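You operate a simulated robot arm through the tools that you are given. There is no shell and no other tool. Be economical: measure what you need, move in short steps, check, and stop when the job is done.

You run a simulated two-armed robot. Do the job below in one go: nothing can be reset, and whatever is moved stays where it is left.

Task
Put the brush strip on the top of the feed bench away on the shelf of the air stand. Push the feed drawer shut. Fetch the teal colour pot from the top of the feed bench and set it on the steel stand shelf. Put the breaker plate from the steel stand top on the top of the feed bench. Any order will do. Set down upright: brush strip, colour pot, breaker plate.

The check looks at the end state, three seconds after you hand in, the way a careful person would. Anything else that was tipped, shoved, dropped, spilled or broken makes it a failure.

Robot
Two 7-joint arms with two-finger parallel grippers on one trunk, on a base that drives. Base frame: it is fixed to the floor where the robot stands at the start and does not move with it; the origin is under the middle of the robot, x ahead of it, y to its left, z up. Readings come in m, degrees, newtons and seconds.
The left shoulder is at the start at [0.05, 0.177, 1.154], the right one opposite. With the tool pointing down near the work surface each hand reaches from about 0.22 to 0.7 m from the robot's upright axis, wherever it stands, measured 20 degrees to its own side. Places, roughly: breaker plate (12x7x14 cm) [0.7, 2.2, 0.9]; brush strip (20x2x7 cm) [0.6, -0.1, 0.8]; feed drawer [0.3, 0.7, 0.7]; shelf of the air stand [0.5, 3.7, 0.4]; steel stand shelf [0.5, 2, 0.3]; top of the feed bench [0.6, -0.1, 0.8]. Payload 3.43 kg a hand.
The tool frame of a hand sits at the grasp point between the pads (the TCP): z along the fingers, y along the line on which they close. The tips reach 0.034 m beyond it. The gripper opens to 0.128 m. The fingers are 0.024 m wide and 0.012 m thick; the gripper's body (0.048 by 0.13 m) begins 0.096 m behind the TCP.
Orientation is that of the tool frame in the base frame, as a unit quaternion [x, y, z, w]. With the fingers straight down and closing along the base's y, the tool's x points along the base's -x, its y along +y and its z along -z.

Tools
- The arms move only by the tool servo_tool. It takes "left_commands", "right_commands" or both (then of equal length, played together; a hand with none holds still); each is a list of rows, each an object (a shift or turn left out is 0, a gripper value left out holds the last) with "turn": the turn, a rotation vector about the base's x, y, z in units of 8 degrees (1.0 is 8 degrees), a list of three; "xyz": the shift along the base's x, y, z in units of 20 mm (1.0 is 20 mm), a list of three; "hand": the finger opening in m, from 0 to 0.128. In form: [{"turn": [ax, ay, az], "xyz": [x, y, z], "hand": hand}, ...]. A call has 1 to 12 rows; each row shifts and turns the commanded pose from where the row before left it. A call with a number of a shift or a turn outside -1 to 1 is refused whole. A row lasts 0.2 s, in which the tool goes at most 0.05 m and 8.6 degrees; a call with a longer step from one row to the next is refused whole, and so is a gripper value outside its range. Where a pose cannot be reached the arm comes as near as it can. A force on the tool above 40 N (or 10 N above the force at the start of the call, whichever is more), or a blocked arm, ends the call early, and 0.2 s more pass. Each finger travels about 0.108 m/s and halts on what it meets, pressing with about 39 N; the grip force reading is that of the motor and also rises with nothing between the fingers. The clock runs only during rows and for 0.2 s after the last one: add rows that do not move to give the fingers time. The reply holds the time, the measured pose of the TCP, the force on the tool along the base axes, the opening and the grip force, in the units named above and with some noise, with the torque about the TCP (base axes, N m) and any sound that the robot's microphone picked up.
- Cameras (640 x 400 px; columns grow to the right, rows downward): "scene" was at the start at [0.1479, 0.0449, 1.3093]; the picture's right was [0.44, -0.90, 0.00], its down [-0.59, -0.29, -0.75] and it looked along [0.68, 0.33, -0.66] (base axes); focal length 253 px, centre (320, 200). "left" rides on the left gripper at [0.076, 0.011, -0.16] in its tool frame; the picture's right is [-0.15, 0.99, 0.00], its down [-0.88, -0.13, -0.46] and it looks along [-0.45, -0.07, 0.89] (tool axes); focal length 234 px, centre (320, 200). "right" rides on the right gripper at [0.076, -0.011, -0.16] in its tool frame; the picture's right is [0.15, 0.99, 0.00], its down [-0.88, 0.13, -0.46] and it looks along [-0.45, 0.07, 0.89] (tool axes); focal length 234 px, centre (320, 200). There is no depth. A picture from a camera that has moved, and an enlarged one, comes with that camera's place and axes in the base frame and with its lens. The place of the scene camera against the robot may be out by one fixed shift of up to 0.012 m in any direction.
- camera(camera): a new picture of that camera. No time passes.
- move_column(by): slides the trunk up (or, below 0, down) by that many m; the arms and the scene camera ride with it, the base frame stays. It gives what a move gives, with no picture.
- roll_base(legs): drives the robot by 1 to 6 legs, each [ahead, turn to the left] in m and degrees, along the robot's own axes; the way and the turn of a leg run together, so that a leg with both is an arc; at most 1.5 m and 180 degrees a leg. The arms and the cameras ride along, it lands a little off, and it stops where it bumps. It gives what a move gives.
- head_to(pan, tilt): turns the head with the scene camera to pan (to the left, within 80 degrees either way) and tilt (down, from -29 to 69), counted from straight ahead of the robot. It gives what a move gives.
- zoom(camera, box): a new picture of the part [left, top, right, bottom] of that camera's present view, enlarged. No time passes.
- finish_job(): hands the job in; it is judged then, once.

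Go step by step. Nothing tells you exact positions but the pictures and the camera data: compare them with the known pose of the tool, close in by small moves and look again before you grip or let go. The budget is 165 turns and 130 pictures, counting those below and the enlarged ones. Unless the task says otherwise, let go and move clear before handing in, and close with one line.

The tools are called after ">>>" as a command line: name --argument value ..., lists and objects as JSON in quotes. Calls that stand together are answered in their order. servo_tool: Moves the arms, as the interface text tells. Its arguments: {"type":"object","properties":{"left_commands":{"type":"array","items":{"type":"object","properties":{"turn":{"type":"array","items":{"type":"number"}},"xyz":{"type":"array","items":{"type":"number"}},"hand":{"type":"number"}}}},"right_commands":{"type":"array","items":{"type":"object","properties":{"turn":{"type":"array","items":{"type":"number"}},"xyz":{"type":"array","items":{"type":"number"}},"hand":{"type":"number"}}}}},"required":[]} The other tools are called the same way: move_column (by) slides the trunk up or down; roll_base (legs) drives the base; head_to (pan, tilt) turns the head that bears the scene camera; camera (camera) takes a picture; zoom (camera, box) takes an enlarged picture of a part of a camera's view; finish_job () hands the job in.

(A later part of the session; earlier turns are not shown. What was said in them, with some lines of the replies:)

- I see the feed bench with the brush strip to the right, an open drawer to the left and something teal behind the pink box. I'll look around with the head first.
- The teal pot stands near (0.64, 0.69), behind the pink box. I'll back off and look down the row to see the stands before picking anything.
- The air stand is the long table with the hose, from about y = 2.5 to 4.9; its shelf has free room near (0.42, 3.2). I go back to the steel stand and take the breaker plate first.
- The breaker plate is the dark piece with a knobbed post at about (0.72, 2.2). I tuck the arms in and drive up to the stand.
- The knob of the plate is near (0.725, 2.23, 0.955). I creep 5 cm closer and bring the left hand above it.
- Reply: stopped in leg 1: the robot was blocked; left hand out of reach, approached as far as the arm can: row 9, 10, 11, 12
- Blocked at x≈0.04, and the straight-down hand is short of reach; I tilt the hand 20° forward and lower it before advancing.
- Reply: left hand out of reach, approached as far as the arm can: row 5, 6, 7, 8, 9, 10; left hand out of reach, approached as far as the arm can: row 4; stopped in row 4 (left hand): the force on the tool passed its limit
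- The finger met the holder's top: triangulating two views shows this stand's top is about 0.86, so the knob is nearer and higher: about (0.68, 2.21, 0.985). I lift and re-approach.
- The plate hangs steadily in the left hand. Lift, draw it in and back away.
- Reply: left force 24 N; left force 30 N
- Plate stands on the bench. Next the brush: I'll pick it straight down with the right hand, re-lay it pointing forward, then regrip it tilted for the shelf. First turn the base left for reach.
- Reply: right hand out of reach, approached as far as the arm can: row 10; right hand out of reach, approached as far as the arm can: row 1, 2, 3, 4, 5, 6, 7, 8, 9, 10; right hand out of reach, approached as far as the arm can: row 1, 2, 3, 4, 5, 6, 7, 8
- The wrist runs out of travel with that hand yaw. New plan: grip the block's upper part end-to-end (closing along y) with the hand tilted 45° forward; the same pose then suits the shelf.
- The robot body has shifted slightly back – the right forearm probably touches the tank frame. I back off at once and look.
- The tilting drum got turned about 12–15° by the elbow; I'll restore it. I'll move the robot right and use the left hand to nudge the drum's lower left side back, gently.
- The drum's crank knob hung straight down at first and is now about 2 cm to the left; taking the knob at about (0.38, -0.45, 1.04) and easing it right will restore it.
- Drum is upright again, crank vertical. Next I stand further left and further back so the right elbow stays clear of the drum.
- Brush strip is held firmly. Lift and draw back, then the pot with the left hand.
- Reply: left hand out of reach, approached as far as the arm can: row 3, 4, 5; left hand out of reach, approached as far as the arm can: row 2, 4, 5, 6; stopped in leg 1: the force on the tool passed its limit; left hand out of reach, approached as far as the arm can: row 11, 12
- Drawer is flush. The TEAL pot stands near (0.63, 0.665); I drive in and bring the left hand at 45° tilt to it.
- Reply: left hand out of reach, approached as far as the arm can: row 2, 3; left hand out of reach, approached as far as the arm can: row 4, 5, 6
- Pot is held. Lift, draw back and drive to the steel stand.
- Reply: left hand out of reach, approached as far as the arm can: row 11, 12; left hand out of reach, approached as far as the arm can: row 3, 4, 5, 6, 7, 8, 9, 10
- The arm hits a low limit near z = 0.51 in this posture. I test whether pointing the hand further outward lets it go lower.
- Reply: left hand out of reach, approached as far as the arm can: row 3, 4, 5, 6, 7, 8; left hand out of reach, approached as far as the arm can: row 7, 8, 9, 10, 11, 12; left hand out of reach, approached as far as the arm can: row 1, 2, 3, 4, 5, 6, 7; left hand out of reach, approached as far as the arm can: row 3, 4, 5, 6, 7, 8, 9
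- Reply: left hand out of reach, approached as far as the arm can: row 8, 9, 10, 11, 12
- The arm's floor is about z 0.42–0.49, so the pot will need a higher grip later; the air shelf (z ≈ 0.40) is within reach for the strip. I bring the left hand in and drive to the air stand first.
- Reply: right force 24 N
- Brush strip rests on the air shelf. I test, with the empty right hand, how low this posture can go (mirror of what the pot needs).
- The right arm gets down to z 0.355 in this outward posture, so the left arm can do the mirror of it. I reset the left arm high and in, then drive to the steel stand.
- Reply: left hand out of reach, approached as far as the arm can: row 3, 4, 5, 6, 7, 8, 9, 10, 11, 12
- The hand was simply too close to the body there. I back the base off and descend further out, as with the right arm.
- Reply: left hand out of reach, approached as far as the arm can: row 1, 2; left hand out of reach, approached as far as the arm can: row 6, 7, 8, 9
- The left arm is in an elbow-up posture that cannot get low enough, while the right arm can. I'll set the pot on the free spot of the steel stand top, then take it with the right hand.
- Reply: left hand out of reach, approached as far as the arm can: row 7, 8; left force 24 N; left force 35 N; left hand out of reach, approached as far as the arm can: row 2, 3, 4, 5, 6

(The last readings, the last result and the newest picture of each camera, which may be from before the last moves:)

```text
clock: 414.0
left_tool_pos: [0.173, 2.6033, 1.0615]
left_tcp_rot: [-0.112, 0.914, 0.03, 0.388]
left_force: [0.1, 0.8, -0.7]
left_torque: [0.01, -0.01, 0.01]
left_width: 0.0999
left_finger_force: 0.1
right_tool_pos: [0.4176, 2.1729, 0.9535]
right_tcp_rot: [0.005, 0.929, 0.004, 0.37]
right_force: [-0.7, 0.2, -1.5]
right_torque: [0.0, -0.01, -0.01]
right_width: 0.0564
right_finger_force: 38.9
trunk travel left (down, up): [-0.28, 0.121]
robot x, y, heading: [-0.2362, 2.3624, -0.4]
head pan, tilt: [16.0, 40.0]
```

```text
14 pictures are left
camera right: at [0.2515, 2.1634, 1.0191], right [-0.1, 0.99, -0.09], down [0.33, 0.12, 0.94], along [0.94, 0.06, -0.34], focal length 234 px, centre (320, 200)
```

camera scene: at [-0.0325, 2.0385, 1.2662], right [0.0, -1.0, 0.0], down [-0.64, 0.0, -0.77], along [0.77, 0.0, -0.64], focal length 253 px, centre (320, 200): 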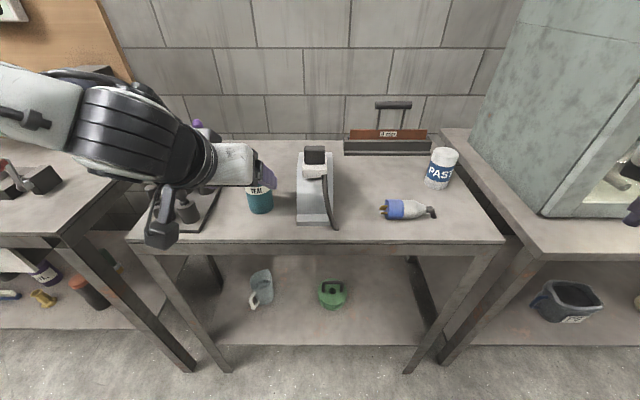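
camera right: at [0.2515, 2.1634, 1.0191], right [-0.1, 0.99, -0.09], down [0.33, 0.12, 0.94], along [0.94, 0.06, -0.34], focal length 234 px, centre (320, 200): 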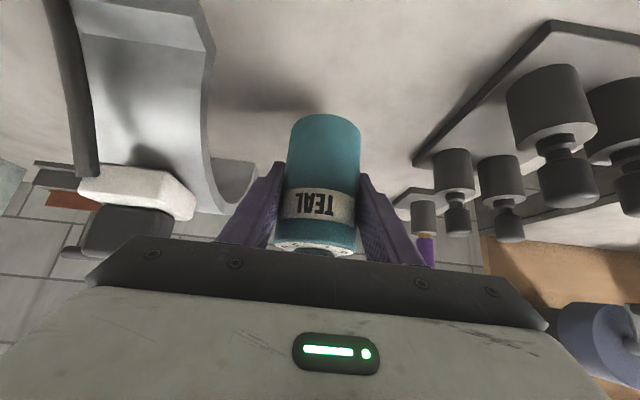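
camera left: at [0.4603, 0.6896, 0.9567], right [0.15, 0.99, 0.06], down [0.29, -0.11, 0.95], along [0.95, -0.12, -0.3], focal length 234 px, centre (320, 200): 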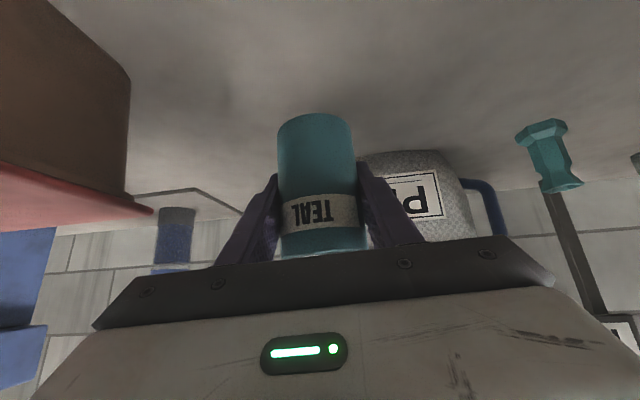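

Pot is in the right hand. Lift and draw in, then go to the shelf spot with the posture that worked.

>>> servo_tool --right_commands '[{"xyz": [-0.2, 0, 1]}, {"xyz": [-0.5, 0, 1]}, {"xyz": [-0.7, 0, 1]}, {"xyz": [-1, 0, 1]}, {"xyz": [-1, 0, 1]}, {"xyz": [-1, 0, 1]}, {"xyz": [-1, -0.2, 1]}, {"xyz": [-1, -0.2, 1]}, {"xyz": [-1, -0.2, 1]}, {"xyz": [-1, -0.2, 1]}, {"xyz": [-1, -0.2, 0]}, {"xyz": [-1, 0, 0]}]'

>>> roll_base --legs '[[-0.12, 0], [0, 90], [-0.64, 0], [0, -46]]'

>>> move_column --by -0.28

```text
clock: 416.6
left_tool_pos: [0.1736, 2.6026, 1.0624]
left_tcp_rot: [-0.112, 0.914, 0.03, 0.388]
left_force: [0.3, -0.6, 0.0]
left_torque: [0.01, -0.02, 0.01]
left_width: 0.0998
left_finger_force: 0.0
right_tool_pos: [0.2115, 2.1519, 1.1508]
right_tcp_rot: [0.005, 0.929, 0.004, 0.371]
right_force: [-0.5, 0.2, -0.8]
right_torque: [-0.03, -0.04, 0.02]
right_width: 0.0564
right_finger_force: 38.8
trunk travel left (down, up): [-0.28, 0.121]
robot x, y, heading: [-0.234, 2.3654, 0.2]
head pan, tilt: [16.0, 40.0]
```

```text
clock: 426.8
left_tool_pos: [-0.2262, 2.1842, 1.0625]
left_tcp_rot: [-0.435, 0.812, 0.169, 0.351]
left_force: [0.4, 0.5, -0.1]
left_torque: [0.01, 0.01, 0.0]
left_width: 0.0998
left_finger_force: 0.1
right_tool_pos: [0.1057, 1.8781, 1.1517]
right_tcp_rot: [-0.332, 0.867, 0.138, 0.344]
right_force: [0.2, 0.3, -1.6]
right_torque: [0.04, 0.02, -0.02]
right_width: 0.0562
right_finger_force: 39.1
trunk travel left (down, up): [-0.28, 0.121]
robot x, y, heading: [-0.3674, 1.7301, 42.2]
head pan, tilt: [16.0, 40.0]
```

```text
clock: 429.7
left_tool_pos: [-0.2266, 2.1845, 0.7814]
left_tcp_rot: [-0.435, 0.812, 0.168, 0.35]
left_force: [-0.1, -0.1, 0.1]
left_torque: [-0.01, -0.01, 0.0]
left_width: 0.0999
left_finger_force: 0.0
right_tool_pos: [0.1053, 1.877, 0.8714]
right_tcp_rot: [-0.331, 0.868, 0.137, 0.344]
right_force: [0.0, 0.8, -1.9]
right_torque: [0.02, 0.01, 0.0]
right_width: 0.0568
right_finger_force: 39.2
trunk travel left (down, up): [0.0, 0.401]
robot x, y, heading: [-0.3626, 1.7323, 42.2]
head pan, tilt: [16.0, 40.0]
```

>>> servo_tool --right_commands '[{"xyz": [0.1, -0.3, -0.9], "turn": [0, 0, -0.47]}, {"xyz": [0.1, -0.3, -0.9], "turn": [0, 0, -0.47]}, {"xyz": [0.1, -0.3, -0.9], "turn": [0, 0, -0.47]}, {"xyz": [0.1, -0.3, -0.9], "turn": [0, 0, -0.47]}, {"xyz": [0.1, -0.3, -0.9], "turn": [0, 0, -0.47]}, {"xyz": [0.1, -0.3, -0.9], "turn": [0, 0, -0.47]}, {"xyz": [0.1, -0.3, -0.9], "turn": [0, 0, -0.47]}, {"xyz": [0.1, -0.3, -0.9], "turn": [0, 0, -0.47]}, {"xyz": [0.1, -0.3, -0.9], "turn": [0, 0, -0.47]}, {"xyz": [0.1, -0.3, -0.9], "turn": [0, 0, -0.47]}, {"xyz": [0.1, 0, -0.9], "turn": [0, 0, -0.47]}, {"xyz": [0.1, 0, -0.9]}]'

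>>> servo_tool --right_commands '[{"xyz": [0.5, 0, -1]}, {"xyz": [0.5, 0, -1]}, {"xyz": [0.5, 0, -1]}, {"xyz": [0.5, 0, -1]}, {"xyz": [0.5, 0, -1]}, {"xyz": [0.5, 0, -1]}, {"xyz": [0.5, 0, -1]}, {"xyz": [0.5, 0, -1]}, {"xyz": [0.5, 0, -1]}, {"xyz": [0.5, 0, -1]}]'

>>> head_to --pan -30 --tilt 45

>>> camera --camera "scene"

```text
clock: 432.3
left_tool_pos: [-0.2277, 2.1838, 0.7818]
left_tcp_rot: [-0.435, 0.812, 0.169, 0.351]
left_force: [-0.3, 0.0, 0.2]
left_torque: [-0.02, 0.02, 0.04]
left_width: 0.1
left_finger_force: 0.1
right_tool_pos: [0.1307, 1.8186, 0.656]
right_tcp_rot: [-0.003, 0.929, 0.007, 0.371]
right_force: [0.0, 0.4, -1.6]
right_torque: [-0.01, -0.01, -0.02]
right_width: 0.0565
right_finger_force: 39.2
trunk travel left (down, up): [0.0, 0.401]
robot x, y, heading: [-0.3621, 1.7354, 42.2]
head pan, tilt: [16.0, 40.0]
```

```text
clock: 434.5
left_tool_pos: [-0.2262, 2.1853, 0.7819]
left_tcp_rot: [-0.435, 0.812, 0.168, 0.351]
left_force: [-0.7, -0.5, 0.8]
left_torque: [-0.01, 0.01, -0.02]
left_width: 0.1001
left_finger_force: 0.0
right_tool_pos: [0.2309, 1.8181, 0.4548]
right_tcp_rot: [-0.004, 0.929, 0.007, 0.371]
right_force: [-0.3, -0.6, -1.7]
right_torque: [0.0, 0.03, 0.02]
right_width: 0.0564
right_finger_force: 38.9
trunk travel left (down, up): [0.0, 0.401]
robot x, y, heading: [-0.3648, 1.7307, 41.9]
head pan, tilt: [16.0, 40.0]
```

```text
clock: 435.6
left_tool_pos: [-0.2266, 2.1842, 0.7827]
left_tcp_rot: [-0.436, 0.812, 0.168, 0.35]
left_force: [-0.1, -0.8, 0.0]
left_torque: [-0.03, 0.02, 0.0]
left_width: 0.1
left_finger_force: 0.2
right_tool_pos: [0.2313, 1.8163, 0.4556]
right_tcp_rot: [-0.005, 0.929, 0.007, 0.371]
right_force: [0.4, 0.2, -1.1]
right_torque: [-0.02, 0.02, 0.02]
right_width: 0.0566
right_finger_force: 39.1
trunk travel left (down, up): [0.0, 0.401]
robot x, y, heading: [-0.3676, 1.7317, 42.3]
head pan, tilt: [-30.0, 45.0]
```

```text
13 pictures are left
camera scene: at [-0.2331, 1.8041, 0.9789], right [0.21, -0.98, 0.0], down [-0.69, -0.15, -0.71], along [0.69, 0.15, -0.71], focal length 253 px, centre (320, 200)
```

scene: 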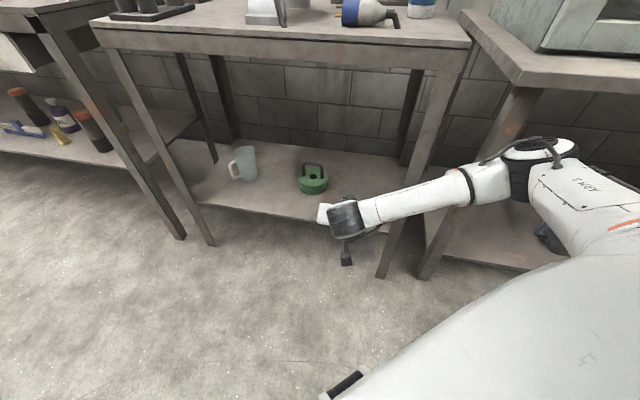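

>>> servo_tool --right_commands '[{"xyz": [-0.6, -0.9, 0]}, {"xyz": [-0.6, -0.9, 0]}, {"xyz": [-0.6, -0.9, 0]}, {"xyz": [-0.6, -0.9, 0]}]'

>>> roll_base --legs '[[0.12, 0]]'

>>> servo_tool --right_commands '[{"xyz": [0.9, 0, -0.2]}, {"xyz": [0.9, 0, -0.2]}, {"xyz": [0.9, 0, -0.2]}, {"xyz": [0.9, 0, -0.2]}, {"xyz": [0.9, 0, -0.2]}]'

>>> camera --camera "scene"

```text
clock: 436.6
left_tool_pos: [-0.2276, 2.1848, 0.7819]
left_tcp_rot: [-0.435, 0.812, 0.168, 0.35]
left_force: [-0.9, -0.6, -0.5]
left_torque: [0.01, -0.02, 0.0]
left_width: 0.1
left_finger_force: 0.2
right_tool_pos: [0.1797, 1.7459, 0.4563]
right_tcp_rot: [-0.004, 0.929, 0.007, 0.37]
right_force: [-0.4, 0.1, -1.5]
right_torque: [0.01, 0.04, 0.0]
right_width: 0.0564
right_finger_force: 39.1
trunk travel left (down, up): [0.0, 0.401]
robot x, y, heading: [-0.365, 1.7313, 42.3]
head pan, tilt: [-30.0, 45.0]
```

```text
clock: 437.9
left_tool_pos: [-0.1393, 2.2639, 0.7833]
left_tcp_rot: [-0.435, 0.812, 0.168, 0.351]
left_force: [-0.6, 0.5, -0.3]
left_torque: [-0.01, -0.05, 0.01]
left_width: 0.1
left_finger_force: 0.1
right_tool_pos: [0.2684, 1.826, 0.4552]
right_tcp_rot: [-0.004, 0.929, 0.007, 0.37]
right_force: [0.7, 0.6, -1.6]
right_torque: [0.0, -0.01, 0.0]
right_width: 0.0563
right_finger_force: 38.8
trunk travel left (down, up): [0.0, 0.401]
robot x, y, heading: [-0.276, 1.8112, 42.3]
head pan, tilt: [-30.0, 45.0]
```

```text
clock: 439.1
left_tool_pos: [-0.1375, 2.2637, 0.7817]
left_tcp_rot: [-0.435, 0.812, 0.168, 0.351]
left_force: [0.2, 1.2, -0.4]
left_torque: [-0.03, 0.02, 0.0]
left_width: 0.0999
left_finger_force: 0.0
right_tool_pos: [0.3596, 1.8251, 0.436]
right_tcp_rot: [-0.004, 0.929, 0.007, 0.37]
right_force: [0.0, 0.1, -2.2]
right_torque: [0.0, -0.01, -0.02]
right_width: 0.0566
right_finger_force: 39.2
trunk travel left (down, up): [0.0, 0.401]
robot x, y, heading: [-0.2782, 1.8146, 42.2]
head pan, tilt: [-30.0, 45.0]
```

```text
12 pictures are left
camera scene: at [-0.1449, 1.8838, 0.9789], right [0.21, -0.98, 0.0], down [-0.69, -0.15, -0.71], along [0.69, 0.15, -0.71], focal length 253 px, centre (320, 200)
```

scene: 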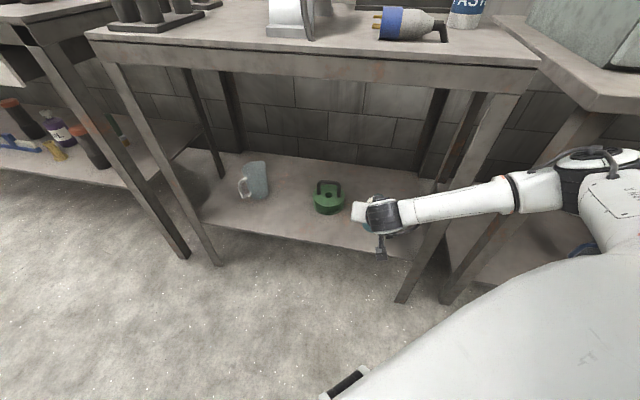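

>>> servo_tool --right_commands '[{"xyz": [0.6, -0.25, -0.3]}, {"xyz": [0.6, -0.25, -0.3]}, {"xyz": [0.6, -0.25, -0.4]}, {"xyz": [0.6, 0, -0.4]}, {"xyz": [0.5, 0, -0.5]}, {"xyz": [0, 0, -0.5]}, {"xyz": [0, 0, -0.4]}, {}]'

>>> zoom --camera "scene" --box '[290, 130, 510, 290]'

```text
clock: 440.9
left_tool_pos: [-0.1395, 2.2634, 0.7808]
left_tcp_rot: [-0.434, 0.812, 0.168, 0.351]
left_force: [-0.3, 0.5, -0.2]
left_torque: [-0.03, 0.04, 0.02]
left_width: 0.1
left_finger_force: 0.1
right_tool_pos: [0.4171, 1.8105, 0.3816]
right_tcp_rot: [-0.004, 0.929, 0.007, 0.37]
right_force: [-0.1, 0.1, -1.7]
right_torque: [0.02, 0.05, 0.0]
right_width: 0.0565
right_finger_force: 38.4
trunk travel left (down, up): [0.0, 0.401]
robot x, y, heading: [-0.2819, 1.8144, 42.2]
head pan, tilt: [-30.0, 45.0]
```

```text
2.50 times, centred on (400, 210) of scene
camera zoom: at [-0.1448, 1.8838, 0.9789], right [0.21, -0.98, 0.0], down [-0.69, -0.15, -0.71], along [0.69, 0.15, -0.71], focal length 634 px, centre (120, 175)
```

zoom: 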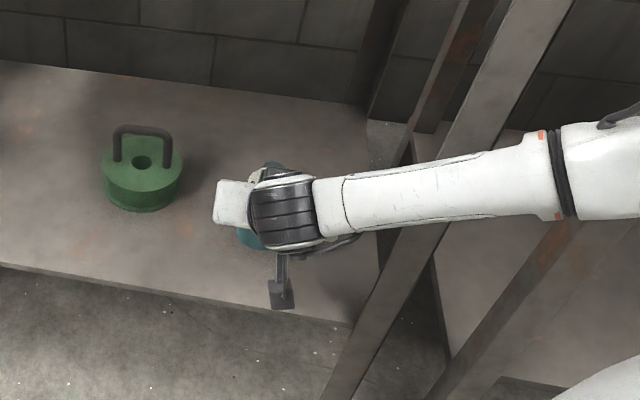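

>>> servo_tool --right_commands '[{"xyz": [0, 0, -0.3]}, {"xyz": [0, 0, -0.25]}, {}]'

>>> servo_tool --right_commands '[{"xyz": [0, 0, -0.2]}, {}]'

>>> servo_tool --right_commands '[{"xyz": [0, 0, -0.2]}, {}]'

```text
clock: 441.6
left_tool_pos: [-0.1392, 2.2631, 0.7815]
left_tcp_rot: [-0.436, 0.812, 0.169, 0.35]
left_force: [0.2, -0.4, 0.1]
left_torque: [-0.01, 0.0, 0.01]
left_width: 0.1
left_finger_force: 0.0
right_tool_pos: [0.4155, 1.811, 0.3692]
right_tcp_rot: [-0.004, 0.929, 0.008, 0.371]
right_force: [0.8, 1.4, -1.9]
right_torque: [-0.02, 0.01, 0.0]
right_width: 0.0564
right_finger_force: 38.5
trunk travel left (down, up): [0.0, 0.401]
robot x, y, heading: [-0.2796, 1.8144, 42.6]
head pan, tilt: [-30.0, 45.0]
```

```text
clock: 442.2
left_tool_pos: [-0.1387, 2.2653, 0.781]
left_tcp_rot: [-0.434, 0.812, 0.168, 0.351]
left_force: [0.7, -0.2, 0.9]
left_torque: [0.0, -0.03, 0.01]
left_width: 0.0999
left_finger_force: 0.0
right_tool_pos: [0.4158, 1.8107, 0.365]
right_tcp_rot: [-0.003, 0.929, 0.006, 0.37]
right_force: [0.2, -0.3, -2.4]
right_torque: [0.02, 0.0, -0.01]
right_width: 0.0564
right_finger_force: 39.0
trunk travel left (down, up): [0.0, 0.401]
robot x, y, heading: [-0.2785, 1.8116, 42.3]
head pan, tilt: [-30.0, 45.0]
```

```text
clock: 442.9
left_tool_pos: [-0.138, 2.2647, 0.7824]
left_tcp_rot: [-0.435, 0.812, 0.168, 0.351]
left_force: [0.2, -0.3, 0.4]
left_torque: [0.03, 0.0, -0.01]
left_width: 0.0999
left_finger_force: 0.1
right_tool_pos: [0.417, 1.8118, 0.3606]
right_tcp_rot: [-0.005, 0.929, 0.007, 0.37]
right_force: [0.2, 0.2, -2.1]
right_torque: [-0.01, 0.03, 0.03]
right_width: 0.0562
right_finger_force: 38.6
trunk travel left (down, up): [0.0, 0.401]
robot x, y, heading: [-0.2788, 1.8133, 42.0]
head pan, tilt: [-30.0, 45.0]
```

>>> servo_tool --right_commands '[{"xyz": [0, 0, -0.2]}, {}]'

>>> servo_tool --right_commands '[{"xyz": [0, 0, -0.12]}, {}]'

```text
clock: 443.4
left_tool_pos: [-0.1382, 2.2651, 0.7816]
left_tcp_rot: [-0.434, 0.813, 0.167, 0.35]
left_force: [0.2, 0.5, -0.6]
left_torque: [-0.01, 0.03, 0.01]
left_width: 0.0999
left_finger_force: 0.0
right_tool_pos: [0.4159, 1.8105, 0.3568]
right_tcp_rot: [-0.003, 0.929, 0.006, 0.371]
right_force: [-0.2, 0.5, -1.4]
right_torque: [0.0, 0.01, 0.01]
right_width: 0.0565
right_finger_force: 39.3
trunk travel left (down, up): [0.0, 0.401]
robot x, y, heading: [-0.2792, 1.8127, 42.1]
head pan, tilt: [-30.0, 45.0]
```

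```text
clock: 444.1
left_tool_pos: [-0.1383, 2.2646, 0.7822]
left_tcp_rot: [-0.435, 0.813, 0.168, 0.35]
left_force: [0.2, -0.6, -0.3]
left_torque: [-0.02, 0.04, -0.01]
left_width: 0.1002
left_finger_force: 0.0
right_tool_pos: [0.4173, 1.8109, 0.3549]
right_tcp_rot: [-0.005, 0.929, 0.006, 0.371]
right_force: [0.2, 0.2, -1.3]
right_torque: [-0.02, -0.02, -0.02]
right_width: 0.0565
right_finger_force: 38.9
trunk travel left (down, up): [0.0, 0.401]
robot x, y, heading: [-0.2763, 1.8133, 42.3]
head pan, tilt: [-30.0, 45.0]
```

>>> servo_tool --right_commands '[{"xyz": [0, 0, -0.12]}, {}]'

>>> servo_tool --right_commands '[{"xyz": [0, 0, -0.12]}, {}]'

>>> zoom --camera "scene" --box '[320, 170, 440, 260]'

```text
clock: 444.6
left_tool_pos: [-0.1394, 2.2642, 0.7815]
left_tcp_rot: [-0.435, 0.812, 0.168, 0.351]
left_force: [-0.4, 0.4, -0.7]
left_torque: [-0.01, 0.0, 0.06]
left_width: 0.0997
left_finger_force: 0.0
right_tool_pos: [0.4172, 1.8118, 0.3552]
right_tcp_rot: [-0.004, 0.928, 0.007, 0.371]
right_force: [-2.4, -1.3, 9.6]
right_torque: [-0.33, 0.18, -0.07]
right_width: 0.0565
right_finger_force: 39.0
trunk travel left (down, up): [0.0, 0.401]
robot x, y, heading: [-0.2809, 1.8119, 42.3]
head pan, tilt: [-30.0, 45.0]
```

```text
clock: 445.2
left_tool_pos: [-0.14, 2.2651, 0.7829]
left_tcp_rot: [-0.435, 0.811, 0.168, 0.353]
left_force: [-0.3, -1.1, 0.4]
left_torque: [-0.04, 0.01, 0.01]
left_width: 0.1
left_finger_force: 0.0
right_tool_pos: [0.4175, 1.8109, 0.354]
right_tcp_rot: [-0.004, 0.927, 0.007, 0.374]
right_force: [-10.2, -2.7, 30.6]
right_torque: [-0.67, 0.49, -0.16]
right_width: 0.0566
right_finger_force: 39.1
trunk travel left (down, up): [0.0, 0.401]
robot x, y, heading: [-0.2789, 1.814, 42.3]
head pan, tilt: [-30.0, 45.0]
```

```text
4.44 times, centred on (380, 215) of scene
camera zoom: at [-0.1474, 1.8839, 0.9796], right [0.21, -0.98, 0.0], down [-0.69, -0.15, -0.71], along [0.69, 0.15, -0.7], focal length 1126 px, centre (53, 133)
```

zoom: 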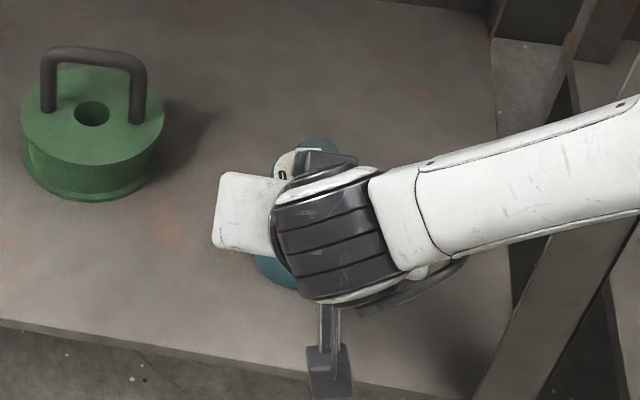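

Contact with the shelf at TCP z ≈ 0.355. I relieve the press, open and withdraw backwards along the hand's axis.

>>> servo_tool --right_commands '[{"xyz": [0, 0, 0.18]}, {}, {"hand": 0.065}, {"hand": 0.085}, {}, {"xyz": [-0.7, 0, 0.7]}, {"xyz": [-0.7, 0, 0.7]}, {"xyz": [-0.8, 0, 0.7]}, {"xyz": [-0.9, 0, 0.5]}, {"xyz": [-0.9, 0, 0.4]}, {"xyz": [-0.9, 0, 0.2]}, {"xyz": [-0.9, 0, 0.2]}]'

>>> servo_tool --right_commands '[{"xyz": [-0.9, 0, 0.2]}, {"xyz": [-0.9, 0, 0.5]}, {"xyz": [-0.9, 0, 1]}, {"xyz": [-0.9, 0, 1]}, {"xyz": [-0.5, 0, 1]}, {"xyz": [0, 0, 1]}, {"xyz": [0, 0, 1]}, {"xyz": [0, 0, 1]}]'

>>> camera --camera "scene"

```text
clock: 447.9
left_tool_pos: [-0.1389, 2.2647, 0.7817]
left_tcp_rot: [-0.434, 0.812, 0.168, 0.35]
left_force: [-0.8, 0.4, 0.1]
left_torque: [0.01, 0.0, 0.01]
left_width: 0.1002
left_finger_force: 0.1
right_tool_pos: [0.299, 1.8118, 0.4216]
right_tcp_rot: [-0.004, 0.929, 0.006, 0.37]
right_force: [-0.6, -0.5, -0.2]
right_torque: [0.01, 0.01, -0.01]
right_width: 0.085
right_finger_force: 0.1
trunk travel left (down, up): [0.0, 0.401]
robot x, y, heading: [-0.2772, 1.8124, 42.4]
head pan, tilt: [-30.0, 45.0]
```

```text
clock: 449.6
left_tool_pos: [-0.139, 2.2651, 0.7813]
left_tcp_rot: [-0.434, 0.812, 0.168, 0.351]
left_force: [-0.9, 0.4, 0.1]
left_torque: [0.01, -0.02, -0.01]
left_width: 0.0998
left_finger_force: 0.1
right_tool_pos: [0.223, 1.8145, 0.5532]
right_tcp_rot: [-0.004, 0.929, 0.006, 0.37]
right_force: [-0.1, 0.3, -0.2]
right_torque: [0.01, -0.02, 0.0]
right_width: 0.0851
right_finger_force: 0.1
right hand out of reach, approached as far as the arm can: row 8
trunk travel left (down, up): [0.0, 0.401]
robot x, y, heading: [-0.2767, 1.8096, 42.3]
head pan, tilt: [-30.0, 45.0]
```

```text
9 pictures are left
camera scene: at [-0.145, 1.8838, 0.9789], right [0.21, -0.98, 0.0], down [-0.69, -0.15, -0.71], along [0.69, 0.15, -0.71], focal length 253 px, centre (320, 200)
```

scene: 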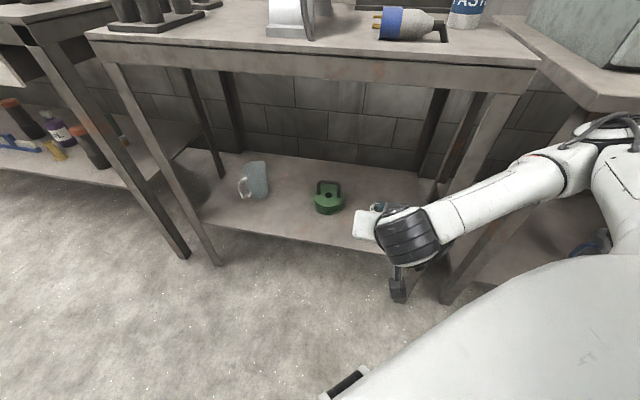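

>>> roll_base --legs '[[-0.28, 0]]'

>>> head_to --pan -15 --tilt 35

>>> camera --camera "scene"

```text
clock: 451.6
left_tool_pos: [-0.347, 2.0757, 0.7834]
left_tcp_rot: [-0.436, 0.812, 0.169, 0.35]
left_force: [0.1, 0.3, 0.0]
left_torque: [0.02, 0.0, -0.03]
left_width: 0.1001
left_finger_force: 0.1
right_tool_pos: [0.0145, 1.627, 0.5516]
right_tcp_rot: [-0.003, 0.929, 0.006, 0.37]
right_force: [0.1, 0.3, 0.8]
right_torque: [0.0, -0.04, 0.0]
right_width: 0.0848
right_finger_force: 0.1
trunk travel left (down, up): [0.0, 0.401]
robot x, y, heading: [-0.4889, 1.6173, 42.1]
head pan, tilt: [-30.0, 45.0]
```

```text
clock: 452.4
left_tool_pos: [-0.3468, 2.0772, 0.7827]
left_tcp_rot: [-0.436, 0.812, 0.168, 0.351]
left_force: [0.7, 0.3, -0.5]
left_torque: [-0.01, -0.02, -0.03]
left_width: 0.0998
left_finger_force: 0.1
right_tool_pos: [0.0157, 1.6281, 0.551]
right_tcp_rot: [-0.004, 0.929, 0.006, 0.37]
right_force: [0.2, 0.1, 0.1]
right_torque: [0.0, 0.05, 0.05]
right_width: 0.085
right_finger_force: 0.0
trunk travel left (down, up): [0.0, 0.401]
robot x, y, heading: [-0.4856, 1.623, 42.1]
head pan, tilt: [-15.0, 35.0]
```

```text
8 pictures are left
camera scene: at [-0.3538, 1.7188, 0.9937], right [0.46, -0.89, 0.0], down [-0.51, -0.26, -0.82], along [0.73, 0.37, -0.57], focal length 253 px, centre (320, 200)
```

scene: 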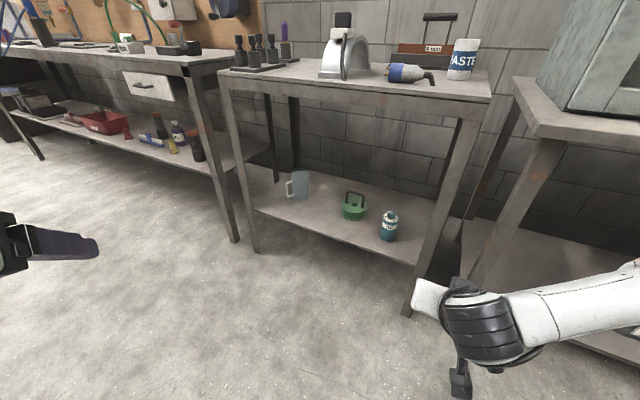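

>>> zoom --camera "scene" --box '[340, 180, 440, 260]'

>>> zoom --camera "scene" --box '[60, 90, 220, 180]'

```text
5.00 times, centred on (390, 220) of scene
camera zoom: at [-0.3538, 1.7188, 0.9937], right [0.46, -0.89, 0.0], down [-0.51, -0.26, -0.82], along [0.73, 0.37, -0.57], focal length 1267 px, centre (-30, 100)
```

zoom: 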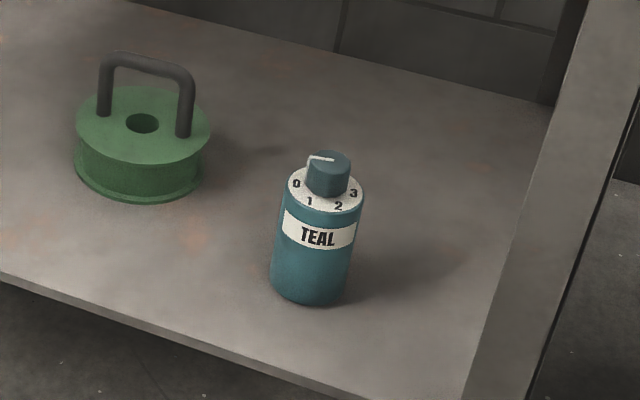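

```text
4.00 times, centred on (140, 135) of scene
camera zoom: at [-0.3538, 1.7188, 0.9937], right [0.46, -0.89, 0.0], down [-0.51, -0.26, -0.82], along [0.73, 0.37, -0.57], focal length 1014 px, centre (1040, 460)
```

zoom: 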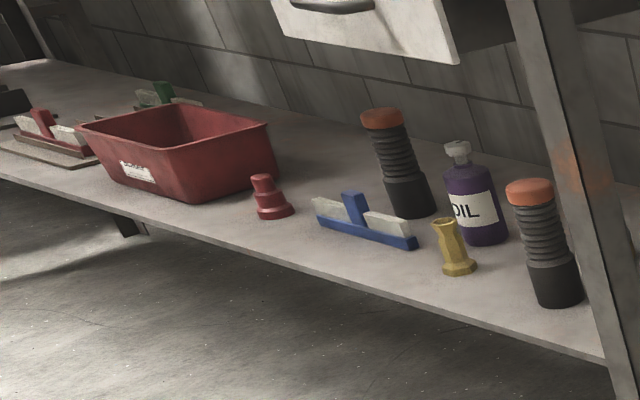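

The pot and the brush strip both stand upright on their shelves. The breaker plate is on the bench, the drawer is flush, and both hands are clear, so I'm handing in.

>>> finish_job

```text
The job is handed in.
```

I did all four jobs and handed in; no result has come back yet. The brush strip is on the air stand shelf and the feed drawer is shut. The teal pot is on the steel stand shelf and the breaker plate is on the feed bench top. All three pieces are upright. My right elbow turned the bench's tilting drum about 12° partway through. I set it back upright by its crank knob, judging its old angle only from pictures.
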